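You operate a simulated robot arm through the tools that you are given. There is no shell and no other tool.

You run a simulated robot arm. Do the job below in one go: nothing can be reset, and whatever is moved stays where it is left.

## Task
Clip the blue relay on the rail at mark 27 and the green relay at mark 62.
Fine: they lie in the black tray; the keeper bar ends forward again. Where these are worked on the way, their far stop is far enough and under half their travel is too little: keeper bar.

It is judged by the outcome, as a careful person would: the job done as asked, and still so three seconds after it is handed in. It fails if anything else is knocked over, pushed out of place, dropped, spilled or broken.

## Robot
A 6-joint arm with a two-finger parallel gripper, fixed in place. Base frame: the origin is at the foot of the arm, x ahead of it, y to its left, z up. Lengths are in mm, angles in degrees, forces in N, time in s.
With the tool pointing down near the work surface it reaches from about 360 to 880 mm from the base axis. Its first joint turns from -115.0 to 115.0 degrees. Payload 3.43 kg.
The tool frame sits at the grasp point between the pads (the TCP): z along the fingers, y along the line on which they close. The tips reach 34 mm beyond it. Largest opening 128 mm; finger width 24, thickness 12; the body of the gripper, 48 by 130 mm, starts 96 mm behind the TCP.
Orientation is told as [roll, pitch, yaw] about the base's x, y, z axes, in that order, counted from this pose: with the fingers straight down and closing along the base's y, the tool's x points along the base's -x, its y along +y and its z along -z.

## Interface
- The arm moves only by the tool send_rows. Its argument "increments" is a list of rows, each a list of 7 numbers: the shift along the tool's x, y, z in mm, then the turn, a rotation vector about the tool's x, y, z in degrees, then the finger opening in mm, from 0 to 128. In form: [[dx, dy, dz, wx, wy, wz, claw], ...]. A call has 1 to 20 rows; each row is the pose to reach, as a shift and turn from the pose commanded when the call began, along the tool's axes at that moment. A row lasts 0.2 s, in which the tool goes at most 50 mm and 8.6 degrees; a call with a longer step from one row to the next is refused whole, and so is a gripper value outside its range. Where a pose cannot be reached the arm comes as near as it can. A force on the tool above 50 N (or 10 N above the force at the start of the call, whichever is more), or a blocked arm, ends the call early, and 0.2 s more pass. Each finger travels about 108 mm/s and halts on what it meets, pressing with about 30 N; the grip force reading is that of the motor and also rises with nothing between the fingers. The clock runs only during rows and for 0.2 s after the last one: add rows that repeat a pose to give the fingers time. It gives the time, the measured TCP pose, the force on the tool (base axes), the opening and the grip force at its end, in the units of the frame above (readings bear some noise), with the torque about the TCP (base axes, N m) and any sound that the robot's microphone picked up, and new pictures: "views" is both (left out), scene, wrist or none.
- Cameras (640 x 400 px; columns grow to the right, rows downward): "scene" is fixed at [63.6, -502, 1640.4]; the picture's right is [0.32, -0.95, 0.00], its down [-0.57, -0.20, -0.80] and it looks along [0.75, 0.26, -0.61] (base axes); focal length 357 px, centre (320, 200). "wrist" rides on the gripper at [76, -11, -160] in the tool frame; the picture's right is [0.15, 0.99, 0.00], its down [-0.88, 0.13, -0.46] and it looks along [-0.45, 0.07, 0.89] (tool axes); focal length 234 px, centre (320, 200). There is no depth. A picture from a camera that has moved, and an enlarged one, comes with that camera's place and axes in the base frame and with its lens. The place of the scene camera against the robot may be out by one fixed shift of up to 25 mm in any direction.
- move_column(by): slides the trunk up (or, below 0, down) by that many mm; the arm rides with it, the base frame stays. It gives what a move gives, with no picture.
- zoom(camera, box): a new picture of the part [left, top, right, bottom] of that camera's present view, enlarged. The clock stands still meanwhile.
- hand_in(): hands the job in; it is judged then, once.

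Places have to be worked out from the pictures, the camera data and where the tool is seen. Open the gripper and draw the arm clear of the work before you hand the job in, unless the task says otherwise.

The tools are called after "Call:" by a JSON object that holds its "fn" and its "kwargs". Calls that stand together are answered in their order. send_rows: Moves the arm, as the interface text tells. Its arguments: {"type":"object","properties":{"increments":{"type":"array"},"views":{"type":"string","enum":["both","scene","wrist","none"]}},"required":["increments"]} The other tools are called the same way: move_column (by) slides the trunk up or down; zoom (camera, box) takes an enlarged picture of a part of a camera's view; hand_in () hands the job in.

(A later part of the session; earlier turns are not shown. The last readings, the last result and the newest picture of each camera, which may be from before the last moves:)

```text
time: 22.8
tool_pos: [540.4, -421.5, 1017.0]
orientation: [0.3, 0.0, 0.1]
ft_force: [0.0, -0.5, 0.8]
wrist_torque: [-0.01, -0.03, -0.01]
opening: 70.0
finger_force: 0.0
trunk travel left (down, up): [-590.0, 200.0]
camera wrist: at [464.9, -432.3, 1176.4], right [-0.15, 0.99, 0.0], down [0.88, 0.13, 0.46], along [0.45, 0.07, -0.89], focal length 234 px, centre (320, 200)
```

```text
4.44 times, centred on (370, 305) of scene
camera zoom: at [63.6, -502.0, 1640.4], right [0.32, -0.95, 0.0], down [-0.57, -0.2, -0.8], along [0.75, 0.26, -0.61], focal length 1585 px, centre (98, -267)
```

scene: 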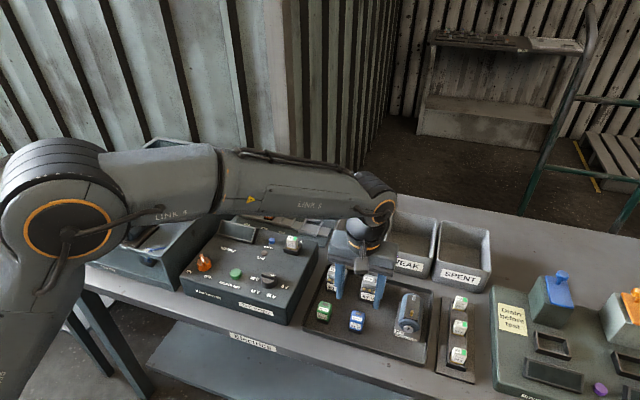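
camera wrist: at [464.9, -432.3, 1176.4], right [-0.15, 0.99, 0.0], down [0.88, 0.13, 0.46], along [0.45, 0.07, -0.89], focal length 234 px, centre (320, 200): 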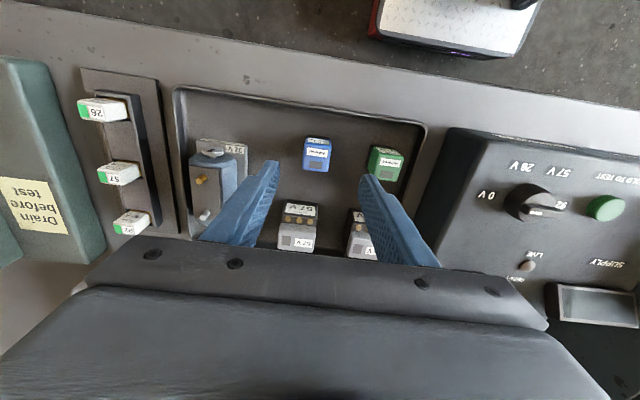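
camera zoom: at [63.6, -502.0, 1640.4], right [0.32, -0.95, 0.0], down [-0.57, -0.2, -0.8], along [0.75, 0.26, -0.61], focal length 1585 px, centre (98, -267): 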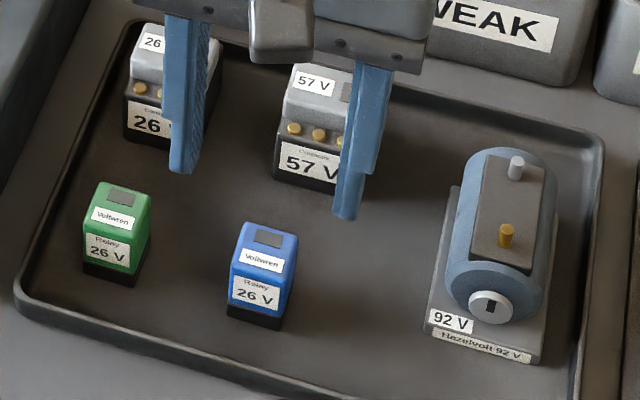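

Blue relay's top solves to (543, -424, 919), about 28×30×43 mm. I descend so the tips reach ~22 mm below its top, fingers at 50 mm.

Call:
{"fn": "send_rows", "kwargs": {"increments": [[-2.3, -2.4, 30, 0, 0, 0, 55], [-2.3, -2.4, 60, 0, 0, 0, 50], [-2.3, -2.4, 86, 0, 0, 0, 50], [-2.3, -2.4, 86, 0, 0, 0, 50]], "views": "both"}}

Call:
{"fn": "zoom", "kwargs": {"camera": "wrist", "box": [240, 110, 400, 210]}}

Call:
{"fn": "zoom", "kwargs": {"camera": "scene", "box": [310, 270, 410, 340]}}

```text
time: 23.8
tool_pos: [541.2, -423.3, 929.6]
orientation: [0.4, 0.0, 0.1]
ft_force: [0.3, 0.0, -0.7]
wrist_torque: [-0.02, -0.01, 0.02]
opening: 50.0
finger_force: 0.0
trunk travel left (down, up): [-590.0, 200.0]
camera wrist: at [466.2, -434.8, 1089.4], right [-0.15, 0.99, 0.0], down [0.88, 0.13, 0.46], along [0.45, 0.07, -0.89], focal length 234 px, centre (320, 200)
```

scene: 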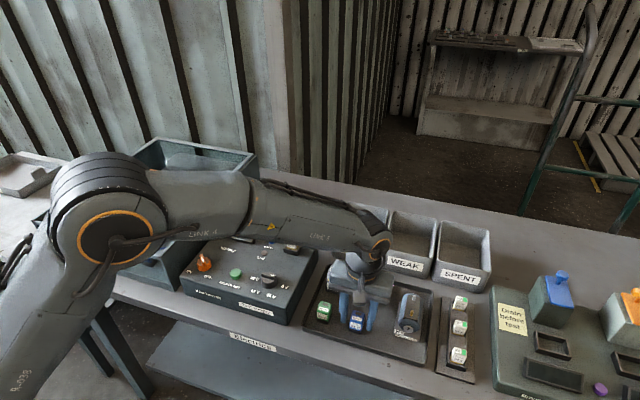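
wrist: 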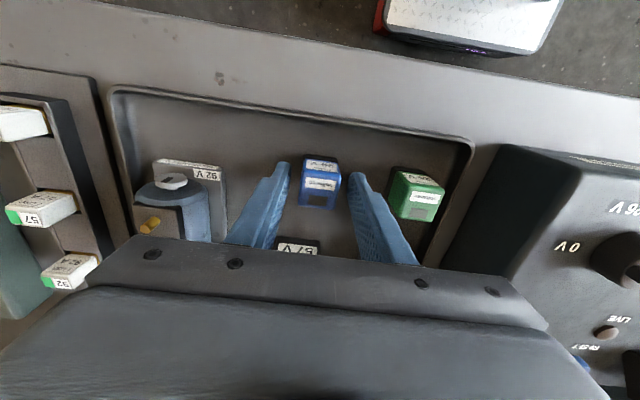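

```text
4.00 times, centred on (320, 160) of wrist
camera zoom: at [466.2, -434.8, 1089.4], right [-0.15, 0.99, 0.0], down [0.88, 0.13, 0.46], along [0.45, 0.07, -0.89], focal length 937 px, centre (320, 360)
```

zoom: 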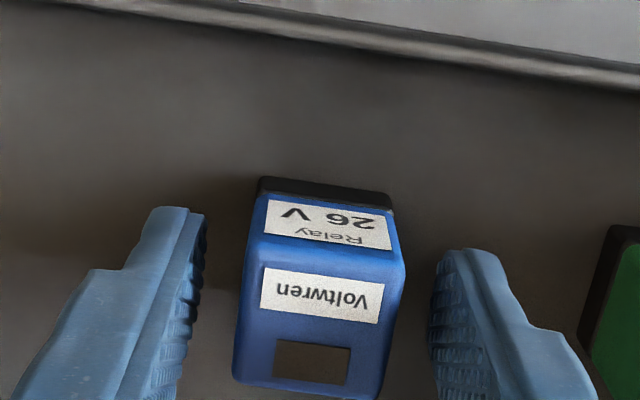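

```text
5.71 times, centred on (360, 305) of scene
camera zoom: at [63.6, -502.0, 1640.4], right [0.32, -0.95, 0.0], down [-0.57, -0.2, -0.8], along [0.75, 0.26, -0.61], focal length 2038 px, centre (91, -400)
```

zoom: 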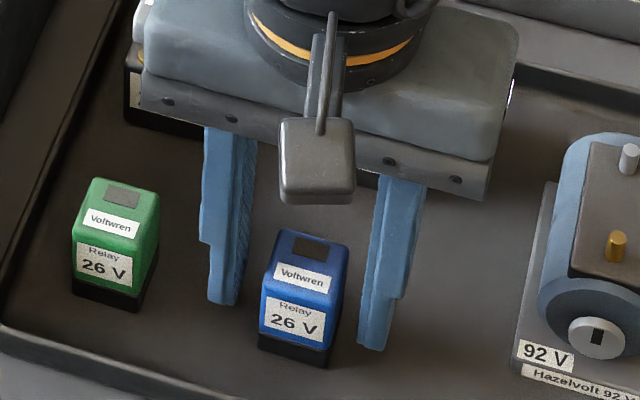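

The relay sits centred between the fingers. I close on it.

Call:
{"fn": "send_rows", "kwargs": {"increments": [[0, 0, 0, 0, 0, 0, 40], [0, 0, 0, 0, 0, 0, 30], [0, 0, 0, 0, 0, 0, 22], [0, 0, 0, 0, 0, 0, 22]], "views": "wrist"}}

Call:
{"fn": "zoom", "kwargs": {"camera": "wrist", "box": [240, 110, 400, 210]}}

```text
time: 24.8
tool_pos: [542.1, -423.5, 929.5]
orientation: [0.3, 0.1, 0.1]
ft_force: [0.7, 0.4, 0.1]
wrist_torque: [-0.01, -0.01, -0.02]
opening: 29.0
finger_force: 30.2
trunk travel left (down, up): [-590.0, 200.0]
camera wrist: at [466.3, -434.9, 1089.7], right [-0.15, 0.99, 0.0], down [0.88, 0.13, 0.46], along [0.45, 0.07, -0.89], focal length 234 px, centre (320, 200)
```

wrist: 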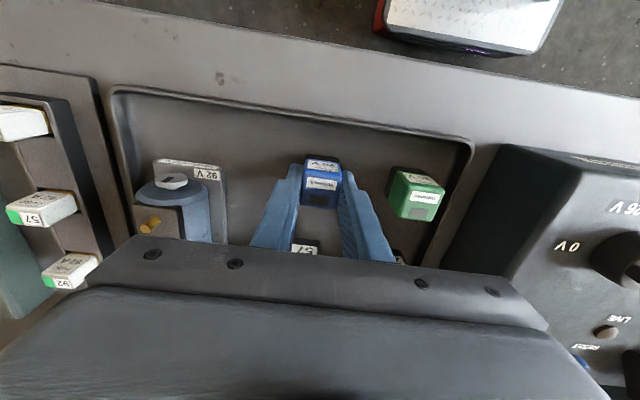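

```text
4.00 times, centred on (320, 160) of wrist
camera zoom: at [466.3, -434.9, 1089.7], right [-0.15, 0.99, 0.0], down [0.88, 0.13, 0.46], along [0.45, 0.07, -0.89], focal length 937 px, centre (320, 360)
```

zoom: 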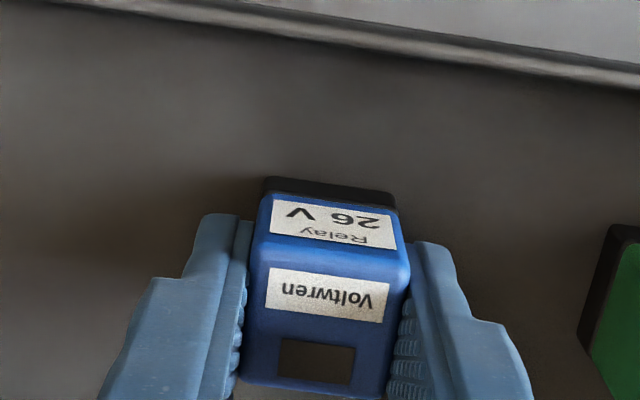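

Blue is held (29.0 mm, 30 N). I lift to z≈1110 and carry it over to above mark 27.

Call:
{"fn": "send_rows", "kwargs": {"increments": [[0, 0, -40, 0, 0, 0, 22], [0, 0, -85, 0, 0, 0, 22], [0, 0, -130, 0, 0, 0, 22], [0, 0, -180, 0, 0, 0, 22], [-24, 35, -180, 0, 0, 0, 22], [-48, 70, -180, 0, 0, 0, 22], [-72, 105, -180, 0, 0, 0, 22], [-96, 141, -180, 0, 0, 0, 22], [-120, 176, -180, 0, 0, 0, 22], [-144, 211, -180, 0, 0, 0, 22], [-168, 246, -180, 0, 0, 0, 22], [-192, 282, -180, 0, 0, 0, 22], [-216, 317, -180, 0, 0, 0, 22], [-240, 352, -180, 0, 0, 0, 22], [-264, 387, -180, 0, 0, 0, 22], [-287, 422.3, -180, 0, 0, 0, 22], [-287, 422.3, -180, 0, 0, 0, 22]], "views": "both"}}

Call:
{"fn": "zoom", "kwargs": {"camera": "wrist", "box": [200, 90, 440, 240]}}

```text
time: 28.4
tool_pos: [832.7, -1.2, 1110.8]
orientation: [0.3, 0.0, 0.0]
ft_force: [-0.5, -0.3, -0.5]
wrist_torque: [0.01, 0.0, -0.01]
opening: 22.2
finger_force: 0.0
trunk travel left (down, up): [-590.0, 200.0]
camera wrist: at [756.6, -12.5, 1271.5], right [-0.15, 0.99, 0.0], down [0.88, 0.13, 0.46], along [0.45, 0.07, -0.89], focal length 234 px, centre (320, 200)
```

scene: 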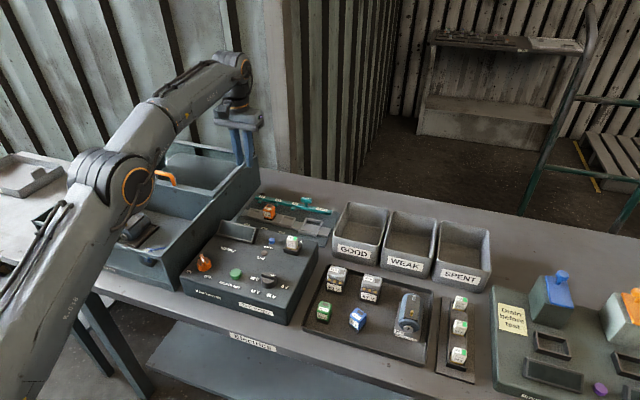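
wrist: 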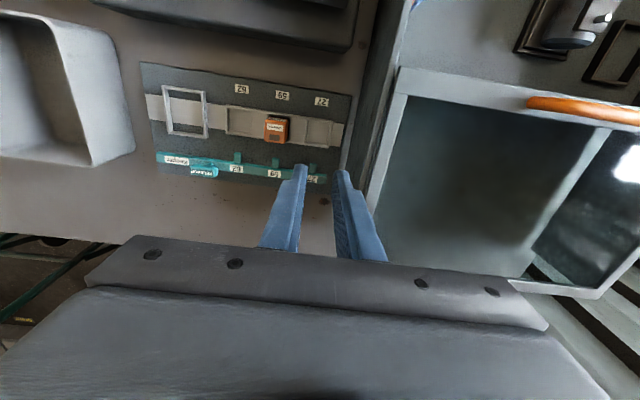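

```text
2.67 times, centred on (320, 165) of wrist
camera zoom: at [756.6, -12.5, 1271.5], right [-0.15, 0.99, 0.0], down [0.88, 0.13, 0.46], along [0.45, 0.07, -0.89], focal length 624 px, centre (320, 293)
```

zoom: 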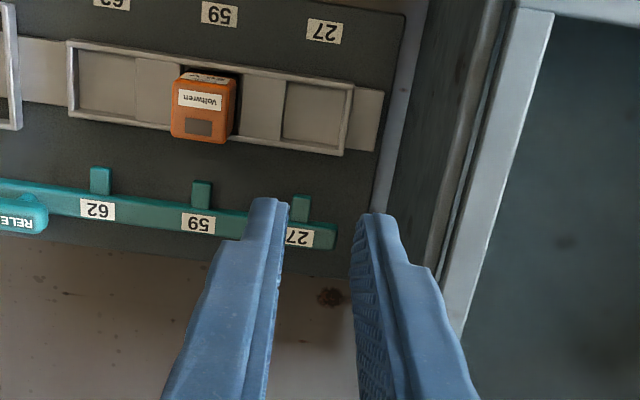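

The fingers closed to 22 mm: the relay slipped out, so it isn't in hand. I check where blue is now.

Call:
{"fn": "zoom", "kwargs": {"camera": "scene", "box": [300, 270, 440, 350]}}

Call:
{"fn": "zoom", "kwargs": {"camera": "scene", "box": [335, 295, 380, 340]}}

Call:
{"fn": "zoom", "kwargs": {"camera": "wrist", "box": [280, 110, 350, 150]}}

```text
4.57 times, centred on (370, 310) of scene
camera zoom: at [63.6, -502.0, 1640.4], right [0.32, -0.95, 0.0], down [-0.57, -0.2, -0.8], along [0.75, 0.26, -0.61], focal length 1630 px, centre (91, -303)
```

zoom: 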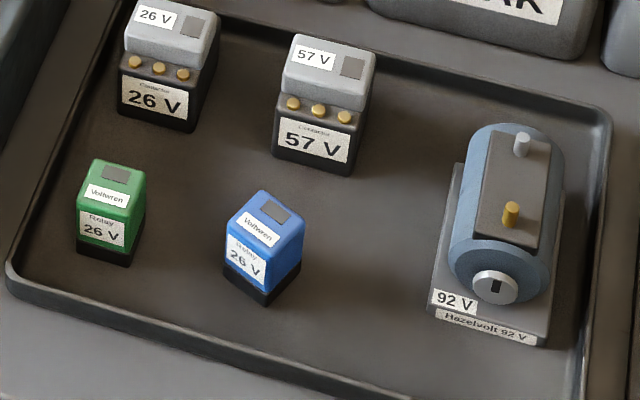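

```text
8.89 times, centred on (358, 318) of scene
camera zoom: at [63.6, -502.0, 1640.4], right [0.32, -0.95, 0.0], down [-0.57, -0.2, -0.8], along [0.75, 0.26, -0.61], focal length 3170 px, centre (-13, -844)
```

zoom: 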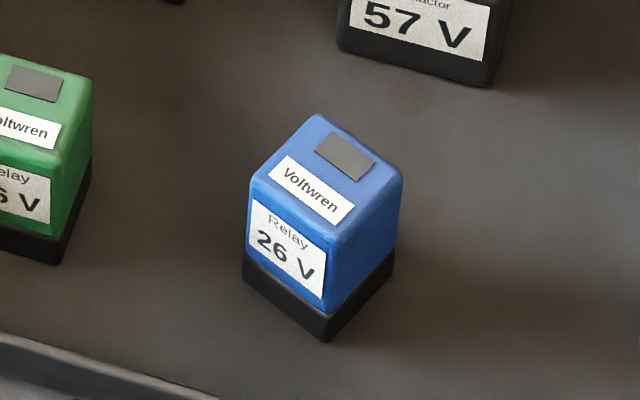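

```text
9.14 times, centred on (315, 130) of wrist
camera zoom: at [756.6, -12.5, 1271.5], right [-0.15, 0.99, 0.0], down [0.88, 0.13, 0.46], along [0.45, 0.07, -0.89], focal length 2141 px, centre (366, 840)
```

zoom: 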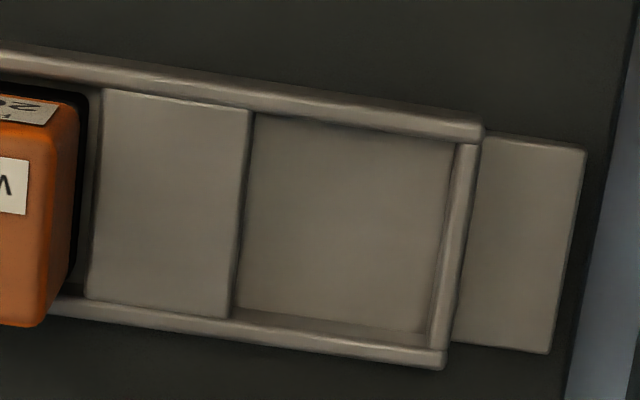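

Blue is still standing upright in the tray near its old spot, only turned by some 30°. I go back above it to re-grip deeper, aligned and more gently.

Call:
{"fn": "send_rows", "kwargs": {"increments": [[24, -35, 0, 0, 0, 0, 30], [48, -70, 0, 0, 0, 0, 50], [72, -105, 0, 0, 0, 0, 70], [96, -141, 0, 0, 0, 0, 70], [120, -176, 0, 0, 0, 0, 70], [144, -211, 0, 0, 0, 0, 70], [168, -246, 0, 0, 0, 0, 70], [192, -282, 0, 0, 0, 0, 70], [216, -317, 0, 0, 0, 0, 70], [240, -352, 0, 0, 0, 0, 70], [264, -387, 0, 0, 0, 0, 70], [290, -422.3, 0, 0, 0, 0, 70], [290, -422.3, 40, 0, 0, 0, 70], [290, -422.3, 90, 0, 0, 0, 70], [290, -422.3, 90, 0, 0, 0, 70]], "views": "both"}}

Call:
{"fn": "zoom", "kwargs": {"camera": "wrist", "box": [260, 110, 380, 190]}}

```text
time: 31.6
tool_pos: [537.7, -425.3, 1017.3]
orientation: [0.3, -0.1, 0.1]
ft_force: [0.1, 0.6, -0.1]
wrist_torque: [0.03, 0.05, -0.01]
opening: 69.9
finger_force: 0.0
trunk travel left (down, up): [-590.0, 200.0]
camera wrist: at [462.4, -436.2, 1177.0], right [-0.15, 0.99, 0.0], down [0.88, 0.13, 0.46], along [0.45, 0.07, -0.89], focal length 234 px, centre (320, 200)
```

scene: 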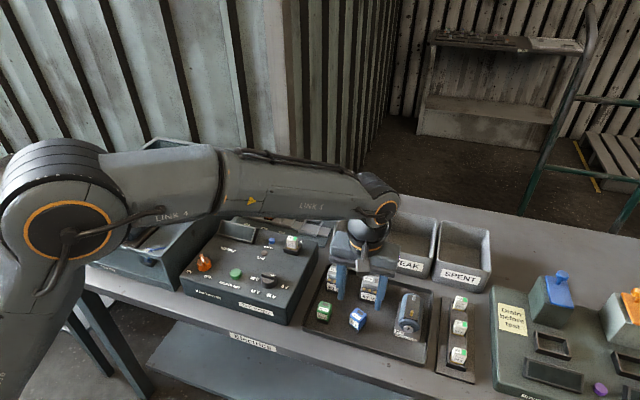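
wrist: 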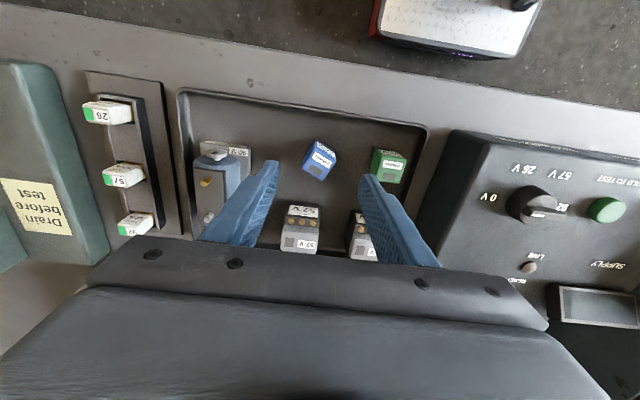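

```text
5.00 times, centred on (320, 150) of wrist
camera zoom: at [462.4, -436.2, 1177.0], right [-0.15, 0.99, 0.0], down [0.88, 0.13, 0.46], along [0.45, 0.07, -0.89], focal length 1171 px, centre (320, 450)
```

zoom: 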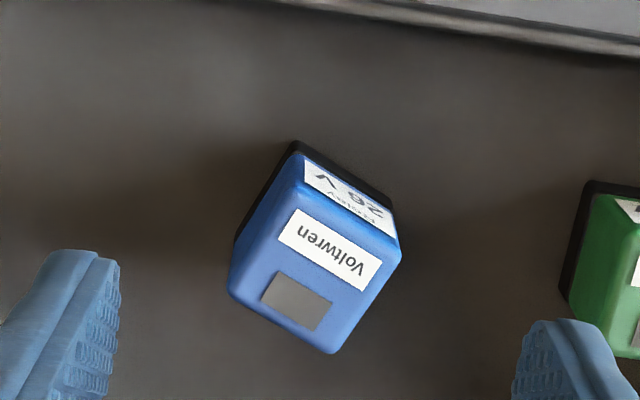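

Blue is yawed −23.5° with its top centre at about (547, −424). I rotate the tool to match and descend partway over it.

Call:
{"fn": "send_rows", "kwargs": {"increments": [[-3, 0.5, 5, 0, 0, 8, 65], [-6, 1, 15, 0, 0, 16, 60], [-9.7, 1.7, 30, 0, 0, 23.5, 55], [-9.7, 1.7, 50, 0, 0, 23.5, 52], [-9.7, 1.7, 50, 0, 0, 23.5, 52]], "views": "wrist"}}

Call:
{"fn": "zoom", "kwargs": {"camera": "wrist", "box": [260, 110, 380, 190]}}

```text
time: 32.8
tool_pos: [549.5, -422.3, 968.8]
orientation: [0.3, 0.2, -23.5]
ft_force: [-0.2, 0.1, 0.2]
wrist_torque: [0.03, -0.02, 0.03]
opening: 52.1
finger_force: 0.1
trunk travel left (down, up): [-590.0, 200.0]
camera wrist: at [476.0, -402.8, 1128.8], right [0.26, 0.97, 0.0], down [0.86, -0.23, 0.46], along [0.44, -0.11, -0.89], focal length 234 px, centre (320, 200)
```

wrist: 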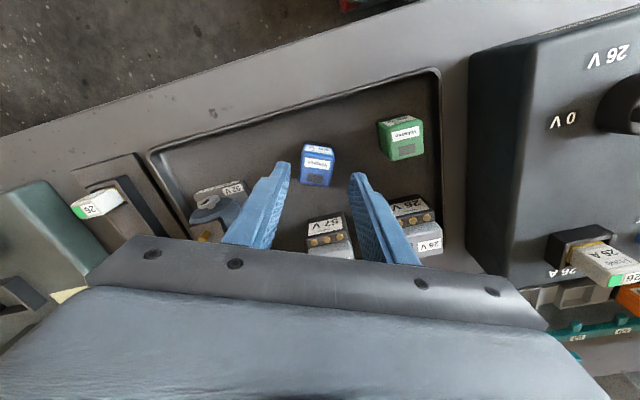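

```text
5.00 times, centred on (320, 150) of wrist
camera zoom: at [476.0, -402.8, 1128.8], right [0.26, 0.97, 0.0], down [0.86, -0.23, 0.46], along [0.44, -0.11, -0.89], focal length 1171 px, centre (320, 450)
```

zoom: 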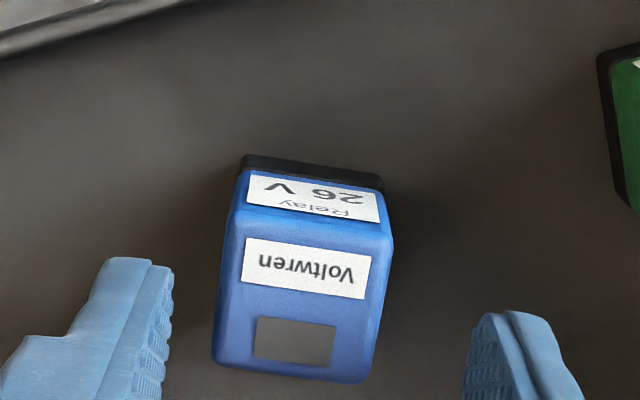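

Now aligned with the relay (7.8° label slope matches the camera's own tilt). I centre, descend to z≈921 for a deeper grip, and close.

Call:
{"fn": "send_rows", "kwargs": {"increments": [[1.4, -2.6, 15, 0, 0, 0, 50], [1.4, -2.6, 32, 0, 0, 0, 48], [1.4, -2.6, 47.8, 0, 0, 0, 48], [1.4, -2.6, 47.8, 0, 0, 0, 48], [1.4, -2.6, 47.8, 0, 0, 0, 38], [1.4, -2.6, 47.8, 0, 0, 0, 28], [1.4, -2.6, 47.8, 0, 0, 0, 18], [1.4, -2.6, 47.8, 0, 0, 0, 10], [1.4, -2.6, 47.8, 0, 0, 0, 10]], "views": "both"}}

Call:
{"fn": "zoom", "kwargs": {"camera": "wrist", "box": [260, 120, 380, 200]}}

Call:
{"fn": "zoom", "kwargs": {"camera": "scene", "box": [320, 280, 400, 335]}}

```text
time: 34.8
tool_pos: [547.3, -424.2, 921.9]
orientation: [0.4, 0.1, -23.4]
ft_force: [0.3, 0.0, 1.2]
wrist_torque: [-0.03, 0.02, -0.02]
opening: 29.1
finger_force: 29.4
trunk travel left (down, up): [-590.0, 200.0]
camera wrist: at [473.6, -404.5, 1081.8], right [0.26, 0.97, 0.0], down [0.86, -0.23, 0.46], along [0.44, -0.11, -0.89], focal length 234 px, centre (320, 200)
```

scene: 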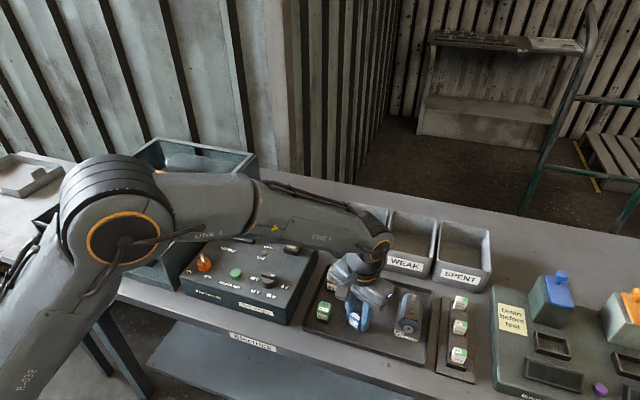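
wrist: 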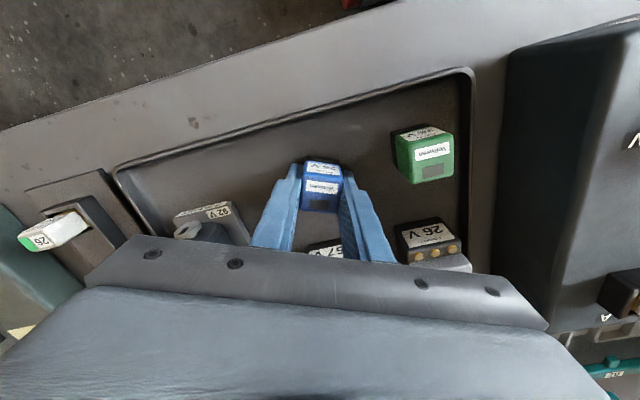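

```text
5.00 times, centred on (320, 160) of wrist
camera zoom: at [473.6, -404.5, 1081.8], right [0.26, 0.97, 0.0], down [0.86, -0.23, 0.46], along [0.44, -0.11, -0.89], focal length 1171 px, centre (320, 400)
```

zoom: 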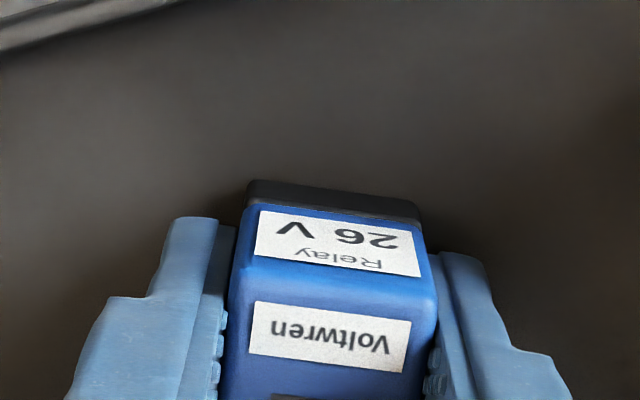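

```text
7.27 times, centred on (360, 308) of scene
camera zoom: at [63.6, -502.0, 1640.4], right [0.32, -0.95, 0.0], down [-0.57, -0.2, -0.8], along [0.75, 0.26, -0.61], focal length 2594 px, centre (29, -582)
```

zoom: 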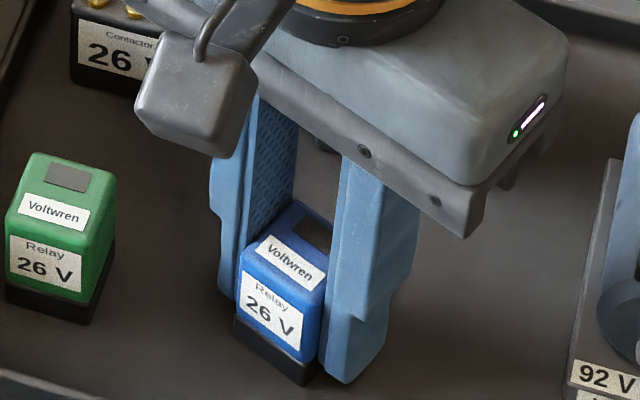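

Gripped at 29.1 mm. I lift slowly by 15 mm and check that it stays in hand.

Call:
{"fn": "send_rows", "kwargs": {"increments": [[0, 0, -1, 0, 0, 0, 10], [0, 0, -3, 0, 0, 0, 10], [0, 0, -6, 0, 0, 0, 10], [0, 0, -10, 0, 0, 0, 10], [0, 0, -15, 0, 0, 0, 10], [0, 0, -15, 0, 0, 0, 10]], "views": "both"}}

Call:
{"fn": "zoom", "kwargs": {"camera": "wrist", "box": [260, 120, 380, 200]}}

Call:
{"fn": "zoom", "kwargs": {"camera": "scene", "box": [320, 280, 400, 335]}}

```text
time: 36.2
tool_pos: [547.4, -424.1, 935.6]
orientation: [0.2, 0.2, -23.4]
ft_force: [-0.2, -0.3, -0.2]
wrist_torque: [-0.01, 0.02, 0.0]
opening: 29.2
finger_force: 29.6
trunk travel left (down, up): [-590.0, 200.0]
camera wrist: at [473.7, -403.9, 1096.0], right [0.26, 0.97, 0.0], down [0.86, -0.23, 0.46], along [0.44, -0.11, -0.89], focal length 234 px, centre (320, 200)
```

scene: 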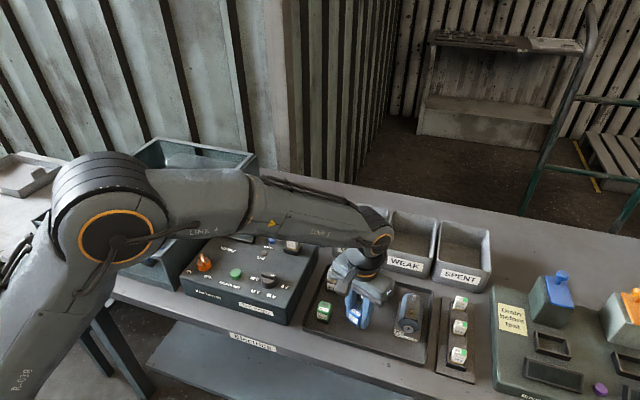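
wrist: 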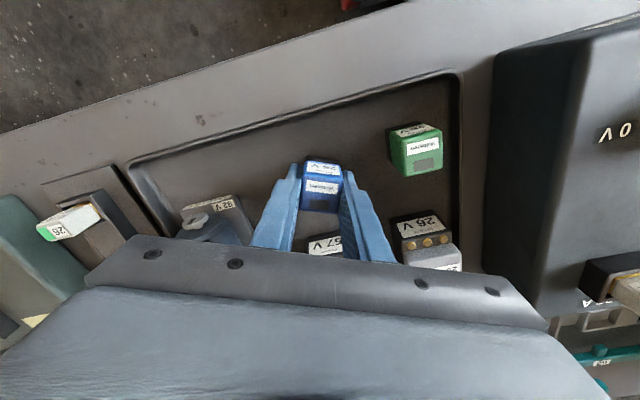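

```text
5.00 times, centred on (320, 160) of wrist
camera zoom: at [473.7, -403.9, 1096.0], right [0.26, 0.97, 0.0], down [0.86, -0.23, 0.46], along [0.44, -0.11, -0.89], focal length 1171 px, centre (320, 400)
```

zoom: 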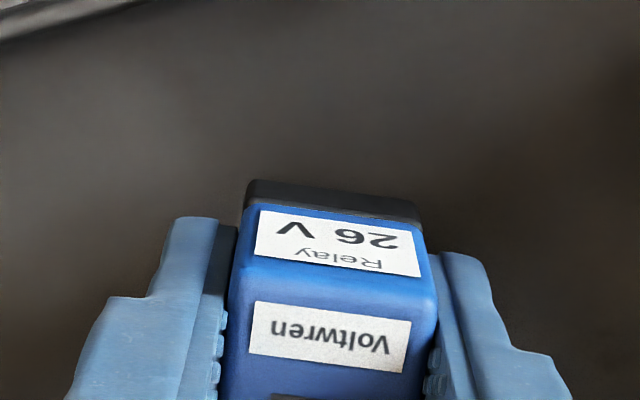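

```text
7.27 times, centred on (360, 308) of scene
camera zoom: at [63.6, -502.0, 1640.4], right [0.32, -0.95, 0.0], down [-0.57, -0.2, -0.8], along [0.75, 0.26, -0.61], focal length 2594 px, centre (29, -582)
```

zoom: 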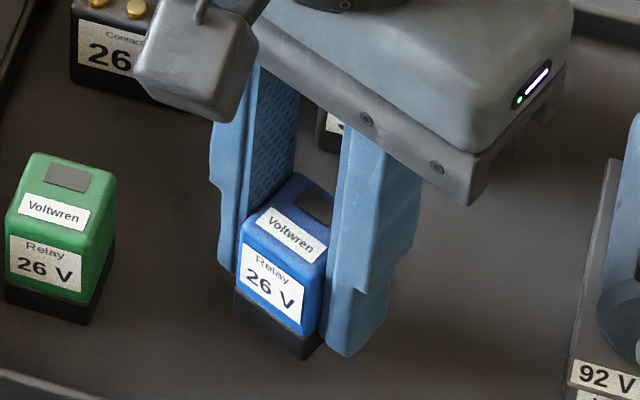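

It holds without slipping. I lift gently to z≈1085.

Call:
{"fn": "send_rows", "kwargs": {"increments": [[0, 0, -4, 0, 0, 0, 10], [0, 0, -12, 0, 0, 0, 10], [0, 0, -24, 0, 0, 0, 10], [0, 0, -38, 0, 0, 0, 10], [0, 0, -53, 0, 0, 0, 10], [0, 0, -68, 0, 0, 0, 10], [0, 0, -84, 0, 0, 0, 10], [0, 0, -100, 0, 0, 0, 10], [0, 0, -116, 0, 0, 0, 10], [0, 0, -130, 0, 0, 0, 10], [0, 0, -142, 0, 0, 0, 10], [0, 0, -150, 0, 0, 0, 10], [0, 0, -150, 0, 0, 0, 10]], "views": "wrist"}}

```text
time: 39.0
tool_pos: [548.3, -424.4, 1087.6]
orientation: [0.4, 0.2, -23.4]
ft_force: [-0.3, -0.3, -1.2]
wrist_torque: [0.0, 0.0, 0.02]
opening: 29.4
finger_force: 30.4
trunk travel left (down, up): [-590.0, 200.0]
camera wrist: at [474.2, -404.1, 1246.8], right [0.26, 0.97, 0.0], down [0.86, -0.23, 0.46], along [0.44, -0.11, -0.89], focal length 234 px, centre (320, 200)
```

wrist: 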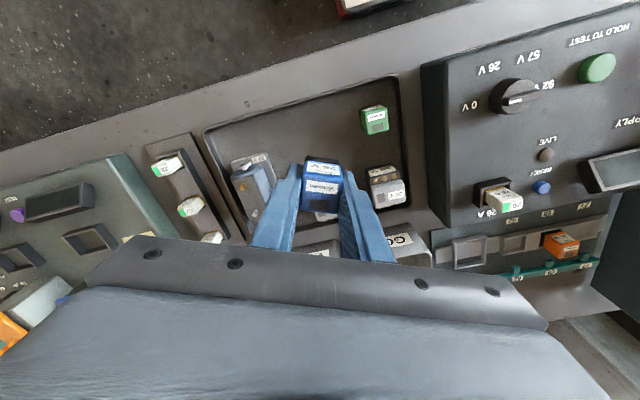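

Still firmly held. I carry it smoothly to above mark 27, turning back to straight on the way.

Call:
{"fn": "send_rows", "kwargs": {"increments": [[-0.9, 5, 0, 0, 0, -0.23, 10], [-3.2, 17.4, 0, 0, 0, -0.8, 10], [-6.8, 37.3, 0, 0, 0, -1.8, 10], [-11.8, 64.6, 0, 0, 0, -3.0, 10], [-17.6, 96.9, 0, 0, 0, -4.6, 10], [-24, 131.7, 0, 0, 0, -6.2, 10], [-30.8, 168.9, 0, 0, 0, -8, 10], [-37.6, 206.2, 0, 0, 0, -9.7, 10], [-44.3, 243.5, 0, 0, 0, -11.5, 10], [-51.1, 280.7, 0, 0, 0, -13.2, 10], [-57.9, 318, 0, 0, 0, -15, 10], [-64.7, 355.3, 0, 0, 0, -16.7, 10], [-71, 390.1, 0, 0, 0, -18.4, 10], [-76.9, 422.4, 0, 0, 0, -19.9, 10], [-81.9, 449.7, 0, 0, 0, -21.2, 10], [-86, 472.1, 0, 0, 0, -22.2, 10], [-88.7, 487, 0, 0, 0, -22.9, 10], [-90.5, 496.9, 0, 0, 0, -23.4, 10], [-90.5, 496.9, 0, 0, 0, -23.4, 10]], "views": "both"}}

Call:
{"fn": "zoom", "kwargs": {"camera": "wrist", "box": [220, 90, 400, 210]}}

```text
time: 43.0
tool_pos: [827.7, -4.4, 1089.8]
orientation: [0.3, -0.2, -0.1]
ft_force: [0.0, 0.4, -0.7]
wrist_torque: [-0.03, 0.01, 0.0]
opening: 29.1
finger_force: 29.8
trunk travel left (down, up): [-590.0, 200.0]
camera wrist: at [752.1, -14.9, 1249.5], right [-0.15, 0.99, 0.0], down [0.88, 0.13, 0.46], along [0.45, 0.07, -0.89], focal length 234 px, centre (320, 200)
```

scene: 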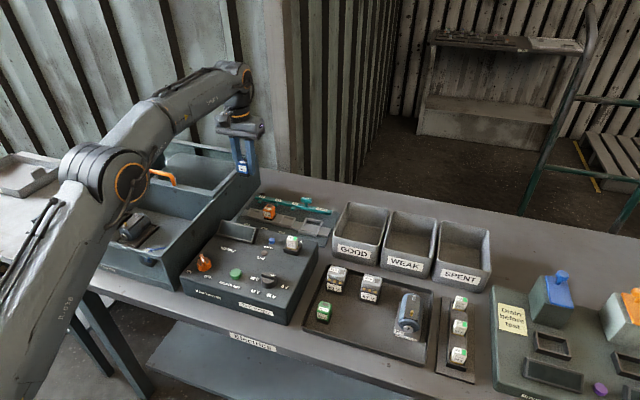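
wrist: 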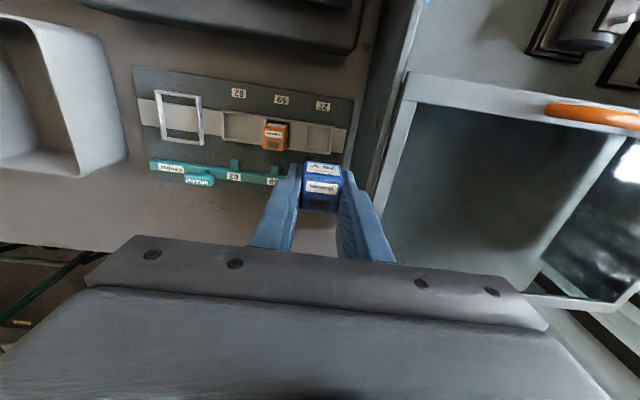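

```text
3.33 times, centred on (310, 150) of wrist
camera zoom: at [752.1, -14.9, 1249.5], right [-0.15, 0.99, 0.0], down [0.88, 0.13, 0.46], along [0.45, 0.07, -0.89], focal length 781 px, centre (353, 367)
```

zoom: 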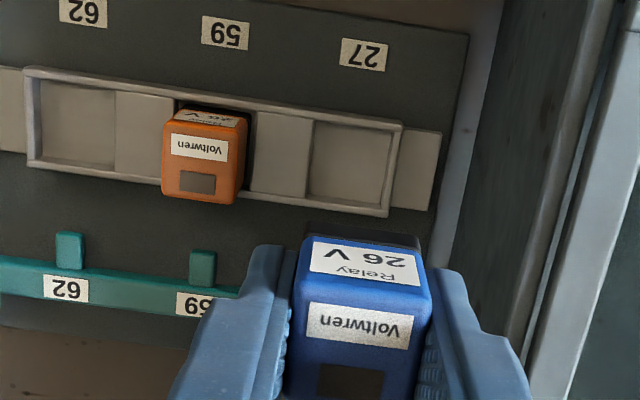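

Blue arrives above mark 27. I descend to about 30 mm above the seat and check alignment against the socket and the orange relay.

Call:
{"fn": "send_rows", "kwargs": {"increments": [[0, 0, 5, 0, 0, 0, 10], [0, 0, 17, 0, 0, 0, 10], [0, 0, 34, 0, 0, 0, 10], [0, 0, 54, 0, 0, 0, 10], [0, 0, 74, 0, 0, 0, 10], [0, 0, 92, 0, 0, 0, 10], [0, 0, 106, 0, 0, 0, 10], [0, 0, 115, 0, 0, 0, 10], [0, 0, 115, 0, 0, 0, 10]], "views": "both"}}

Call:
{"fn": "zoom", "kwargs": {"camera": "wrist", "box": [220, 70, 400, 190]}}

Call:
{"fn": "zoom", "kwargs": {"camera": "scene", "box": [220, 160, 320, 235]}}

```text
time: 45.0
tool_pos: [829.3, -4.8, 974.5]
orientation: [0.3, -0.1, 0.2]
ft_force: [-0.2, -0.4, -1.0]
wrist_torque: [0.02, -0.03, 0.03]
opening: 29.3
finger_force: 29.9
trunk travel left (down, up): [-590.0, 200.0]
camera wrist: at [752.9, -15.5, 1133.5], right [-0.15, 0.99, 0.0], down [0.88, 0.13, 0.46], along [0.45, 0.07, -0.89], focal length 234 px, centre (320, 200)
```

scene: 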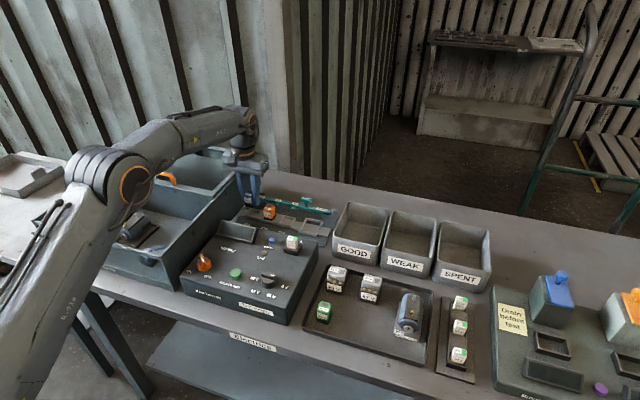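
wrist: 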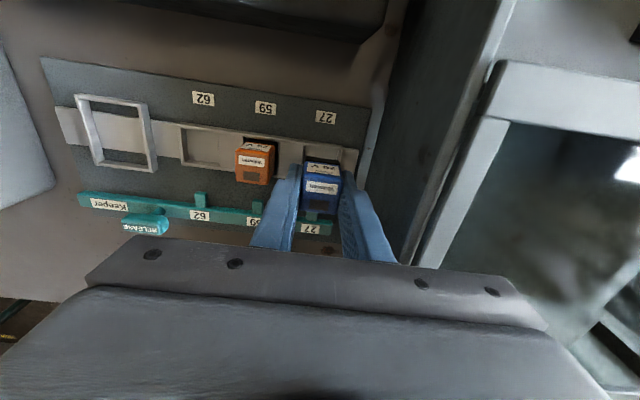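

```text
3.33 times, centred on (310, 130) of wrist
camera zoom: at [752.9, -15.5, 1133.5], right [-0.15, 0.99, 0.0], down [0.88, 0.13, 0.46], along [0.45, 0.07, -0.89], focal length 781 px, centre (353, 433)
```

zoom: 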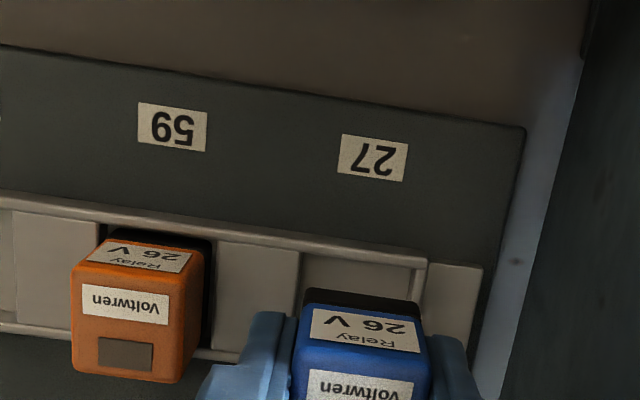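

```text
5.33 times, centred on (270, 198) of scene
camera zoom: at [63.6, -502.0, 1640.4], right [0.32, -0.95, 0.0], down [-0.57, -0.2, -0.8], along [0.75, 0.26, -0.61], focal length 1902 px, centre (587, 213)
```

zoom: 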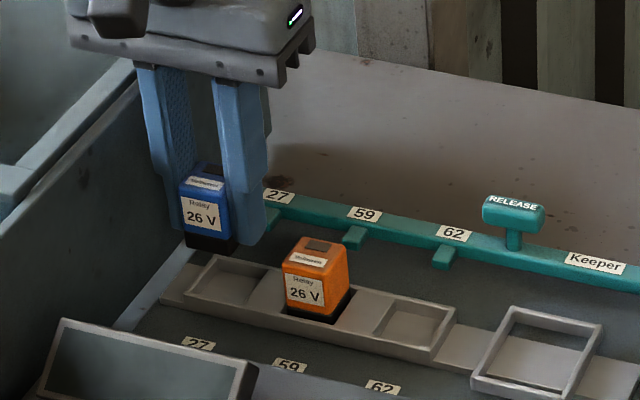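

The camera shows a small constant sideways bias (relay in the grip appears +1.5 mm off), so the socket is really about 1.6 mm further to −y. I correct that and descend to just above the socket rim.

Call:
{"fn": "send_rows", "kwargs": {"increments": [[0, -0.8, 4, 0, 0, 0, 10], [0, -1.6, 10, 0, 0, 0, 10], [0, -1.6, 16, 0, 0, 0, 10], [0, -1.6, 20, 0, 0, 0, 10], [0, -1.6, 20, 0, 0, 0, 10]], "views": "both"}}

Call:
{"fn": "zoom", "kwargs": {"camera": "wrist", "box": [260, 90, 380, 190]}}

Call:
{"fn": "zoom", "kwargs": {"camera": "scene", "box": [230, 175, 310, 235]}}

```text
time: 46.2
tool_pos: [827.7, -6.9, 954.5]
orientation: [0.4, -0.1, 0.0]
ft_force: [0.0, 0.0, -1.4]
wrist_torque: [0.0, 0.01, -0.01]
opening: 29.2
finger_force: 29.3
trunk travel left (down, up): [-590.0, 200.0]
camera wrist: at [752.5, -17.3, 1113.4], right [-0.15, 0.99, 0.0], down [0.88, 0.13, 0.46], along [0.45, 0.07, -0.89], focal length 234 px, centre (320, 200)
```

scene: 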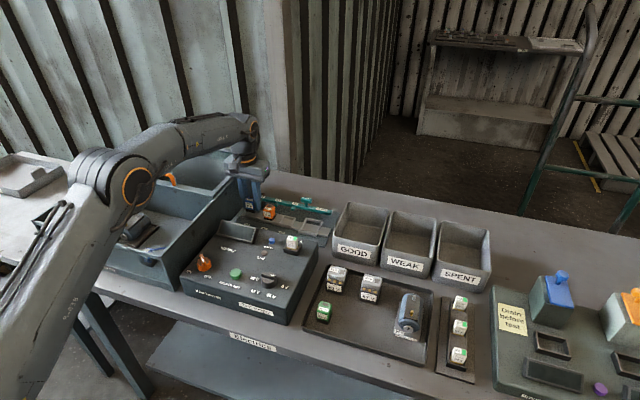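
wrist: 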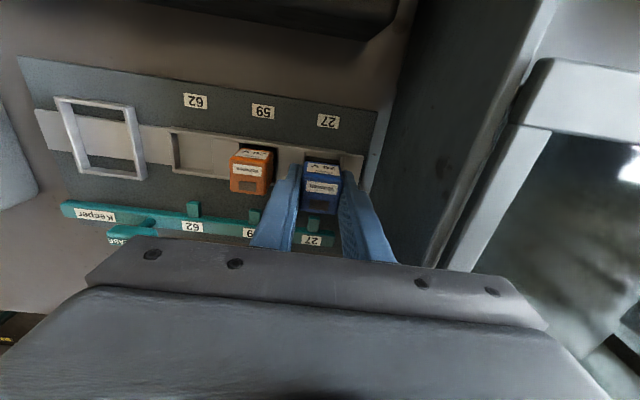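

```text
4.00 times, centred on (320, 140) of wrist
camera zoom: at [752.5, -17.3, 1113.4], right [-0.15, 0.99, 0.0], down [0.88, 0.13, 0.46], along [0.45, 0.07, -0.89], focal length 937 px, centre (320, 440)
```

zoom: 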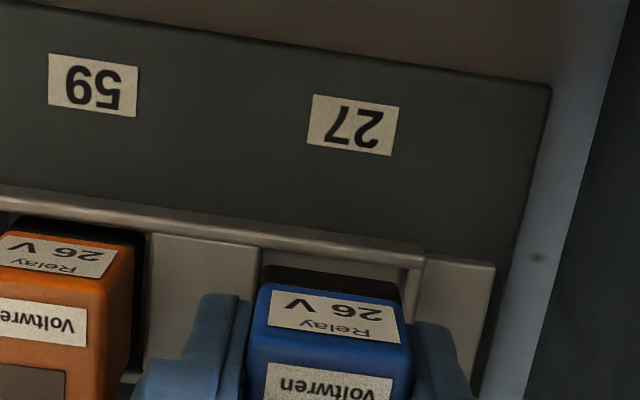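

```text
6.67 times, centred on (270, 205) of scene
camera zoom: at [63.6, -502.0, 1640.4], right [0.32, -0.95, 0.0], down [-0.57, -0.2, -0.8], along [0.75, 0.26, -0.61], focal length 2378 px, centre (653, 167)
```

zoom: 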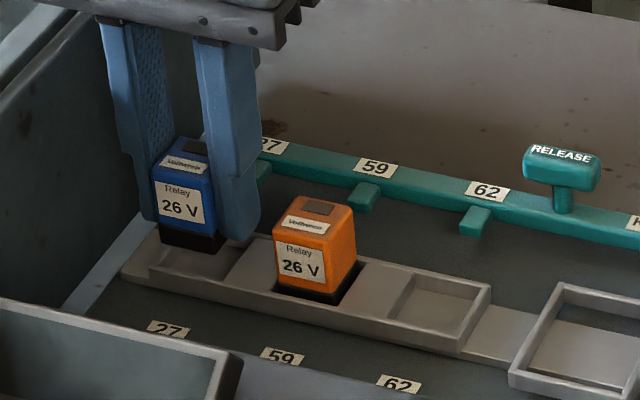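

The base is centred over the socket in both directions (gaps of ~1–2 mm all round). I lower it in small steps, watching force.

Call:
{"fn": "send_rows", "kwargs": {"increments": [[0, 0, 2, 0, 0, 0, 10], [0, 0, 4, 0, 0, 0, 10], [0, 0, 6, 0, 0, 0, 10], [0, 0, 8, 0, 0, 0, 10], [0, 0, 10, 0, 0, 0, 10], [0, 0, 10, 0, 0, 0, 10]], "views": "wrist"}}

Call:
{"fn": "zoom", "kwargs": {"camera": "wrist", "box": [260, 90, 380, 190]}}

Call:
{"fn": "zoom", "kwargs": {"camera": "scene", "box": [230, 175, 310, 235]}}

```text
time: 47.6
tool_pos: [828.3, -7.0, 944.5]
orientation: [0.3, 0.0, -0.2]
ft_force: [0.5, 0.2, -0.1]
wrist_torque: [-0.01, 0.01, 0.02]
opening: 29.2
finger_force: 30.1
trunk travel left (down, up): [-590.0, 200.0]
camera wrist: at [753.0, -16.7, 1103.2], right [-0.15, 0.99, 0.0], down [0.88, 0.13, 0.46], along [0.45, 0.07, -0.89], focal length 234 px, centre (320, 200)
```

wrist: 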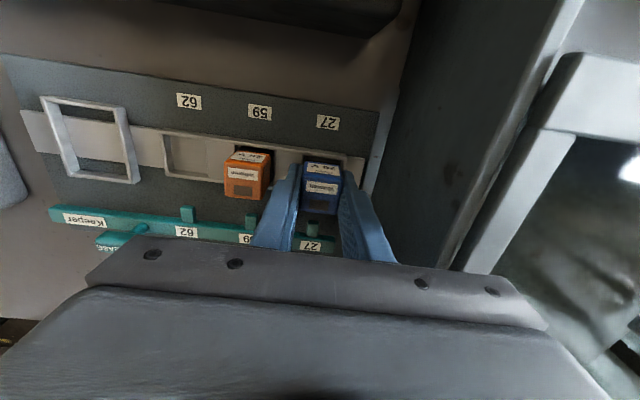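

```text
4.00 times, centred on (320, 140) of wrist
camera zoom: at [753.0, -16.7, 1103.2], right [-0.15, 0.99, 0.0], down [0.88, 0.13, 0.46], along [0.45, 0.07, -0.89], focal length 937 px, centre (320, 440)
```

zoom: 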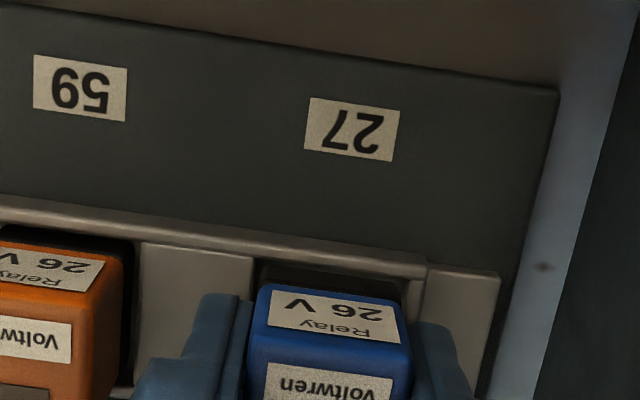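

```text
6.67 times, centred on (270, 205) of scene
camera zoom: at [63.6, -502.0, 1640.4], right [0.32, -0.95, 0.0], down [-0.57, -0.2, -0.8], along [0.75, 0.26, -0.61], focal length 2378 px, centre (653, 167)
```

zoom: 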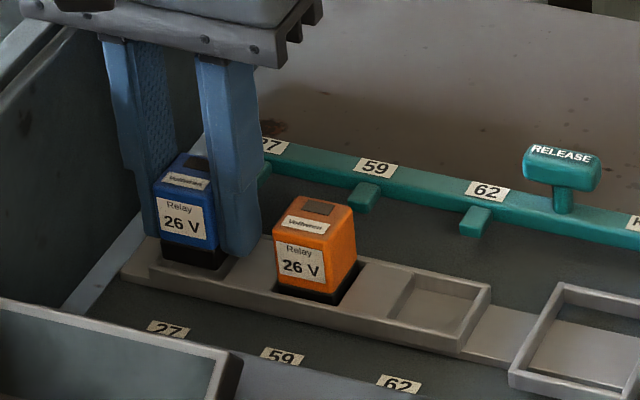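

No contact yet at z=944.5; continuing down in 1.5 mm steps toward the expected seat at ≈940.

Call:
{"fn": "send_rows", "kwargs": {"increments": [[0, 0, 1.5, 0, 0, 0, 10], [0, 0, 3, 0, 0, 0, 10], [0, 0, 4.5, 0, 0, 0, 10], [0, 0, 5.5, 0, 0, 0, 10], [0, 0, 5.5, 0, 0, 0, 10]], "views": "wrist"}}

Call:
{"fn": "zoom", "kwargs": {"camera": "wrist", "box": [220, 90, 400, 210]}}

Call:
{"fn": "zoom", "kwargs": {"camera": "scene", "box": [230, 175, 310, 235]}}

```text
time: 48.8
tool_pos: [826.8, -5.8, 939.1]
orientation: [0.3, -0.2, 0.0]
ft_force: [0.3, -0.6, 11.7]
wrist_torque: [-0.12, 0.22, 0.02]
opening: 29.6
finger_force: 29.8
trunk travel left (down, up): [-590.0, 200.0]
camera wrist: at [752.1, -16.7, 1098.9], right [-0.15, 0.99, 0.0], down [0.88, 0.13, 0.46], along [0.45, 0.07, -0.89], focal length 234 px, centre (320, 200)
```

wrist: 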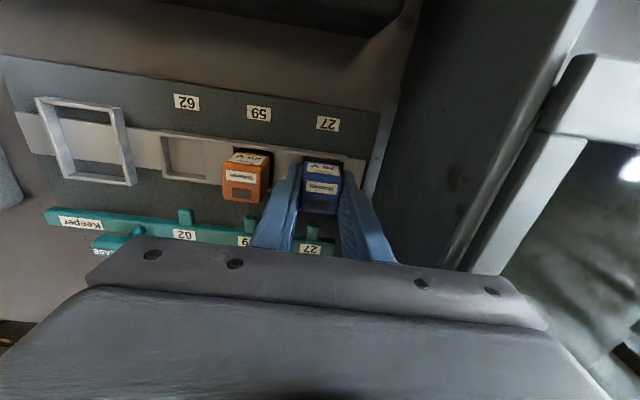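

```text
3.33 times, centred on (310, 150) of wrist
camera zoom: at [752.1, -16.7, 1098.9], right [-0.15, 0.99, 0.0], down [0.88, 0.13, 0.46], along [0.45, 0.07, -0.89], focal length 781 px, centre (353, 367)
```

zoom: 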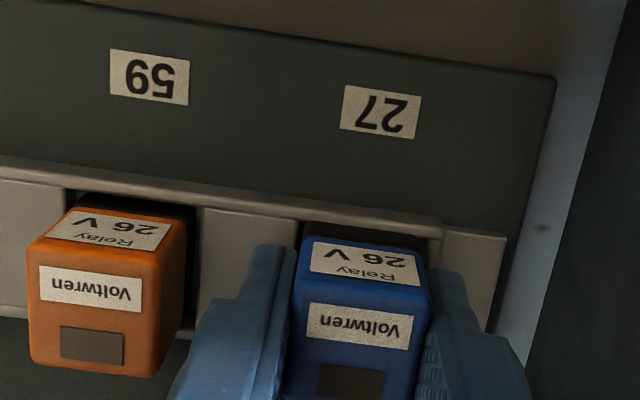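

```text
6.67 times, centred on (270, 205) of scene
camera zoom: at [63.6, -502.0, 1640.4], right [0.32, -0.95, 0.0], down [-0.57, -0.2, -0.8], along [0.75, 0.26, -0.61], focal length 2378 px, centre (653, 167)
```

zoom: 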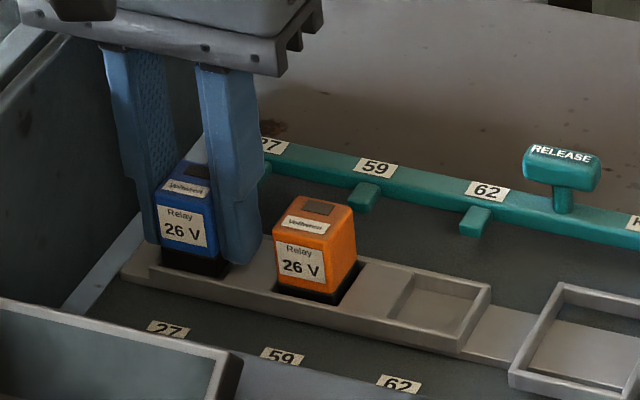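

Contact at z≈939 with ~12 N, about where the seat was expected. I check heights against the orange relay closely before pressing further.

Call:
{"fn": "zoom", "kwargs": {"camera": "wrist", "box": [215, 140, 285, 210]}}

Call:
{"fn": "zoom", "kwargs": {"camera": "wrist", "box": [290, 140, 360, 210]}}

Call:
{"fn": "zoom", "kwargs": {"camera": "scene", "box": [245, 190, 285, 220]}}

```text
5.71 times, centred on (250, 175) of wrist
camera zoom: at [752.1, -16.7, 1098.9], right [-0.15, 0.99, 0.0], down [0.88, 0.13, 0.46], along [0.45, 0.07, -0.89], focal length 1338 px, centre (720, 343)
```

zoom: 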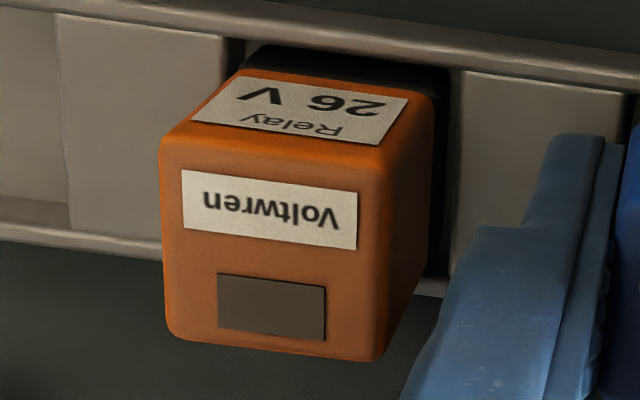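

```text
5.71 times, centred on (325, 175) of wrist
camera zoom: at [752.1, -16.7, 1098.9], right [-0.15, 0.99, 0.0], down [0.88, 0.13, 0.46], along [0.45, 0.07, -0.89], focal length 1338 px, centre (291, 343)
```

zoom: 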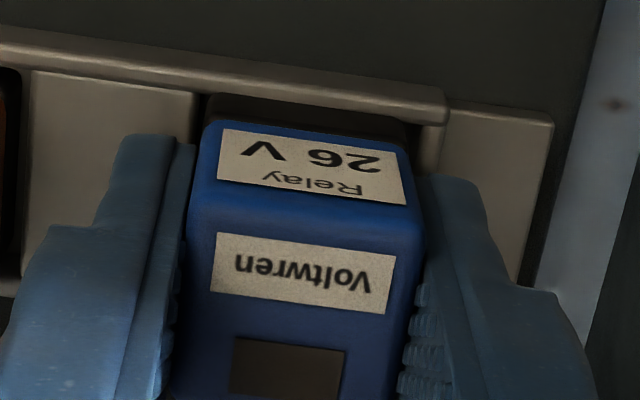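

```text
13.33 times, centred on (265, 205) of scene
camera zoom: at [63.6, -502.0, 1640.4], right [0.32, -0.95, 0.0], down [-0.57, -0.2, -0.8], along [0.75, 0.26, -0.61], focal length 4756 px, centre (1053, 133)
```

zoom: 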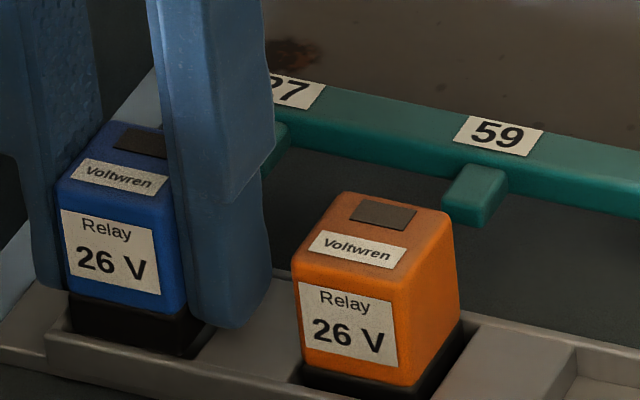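

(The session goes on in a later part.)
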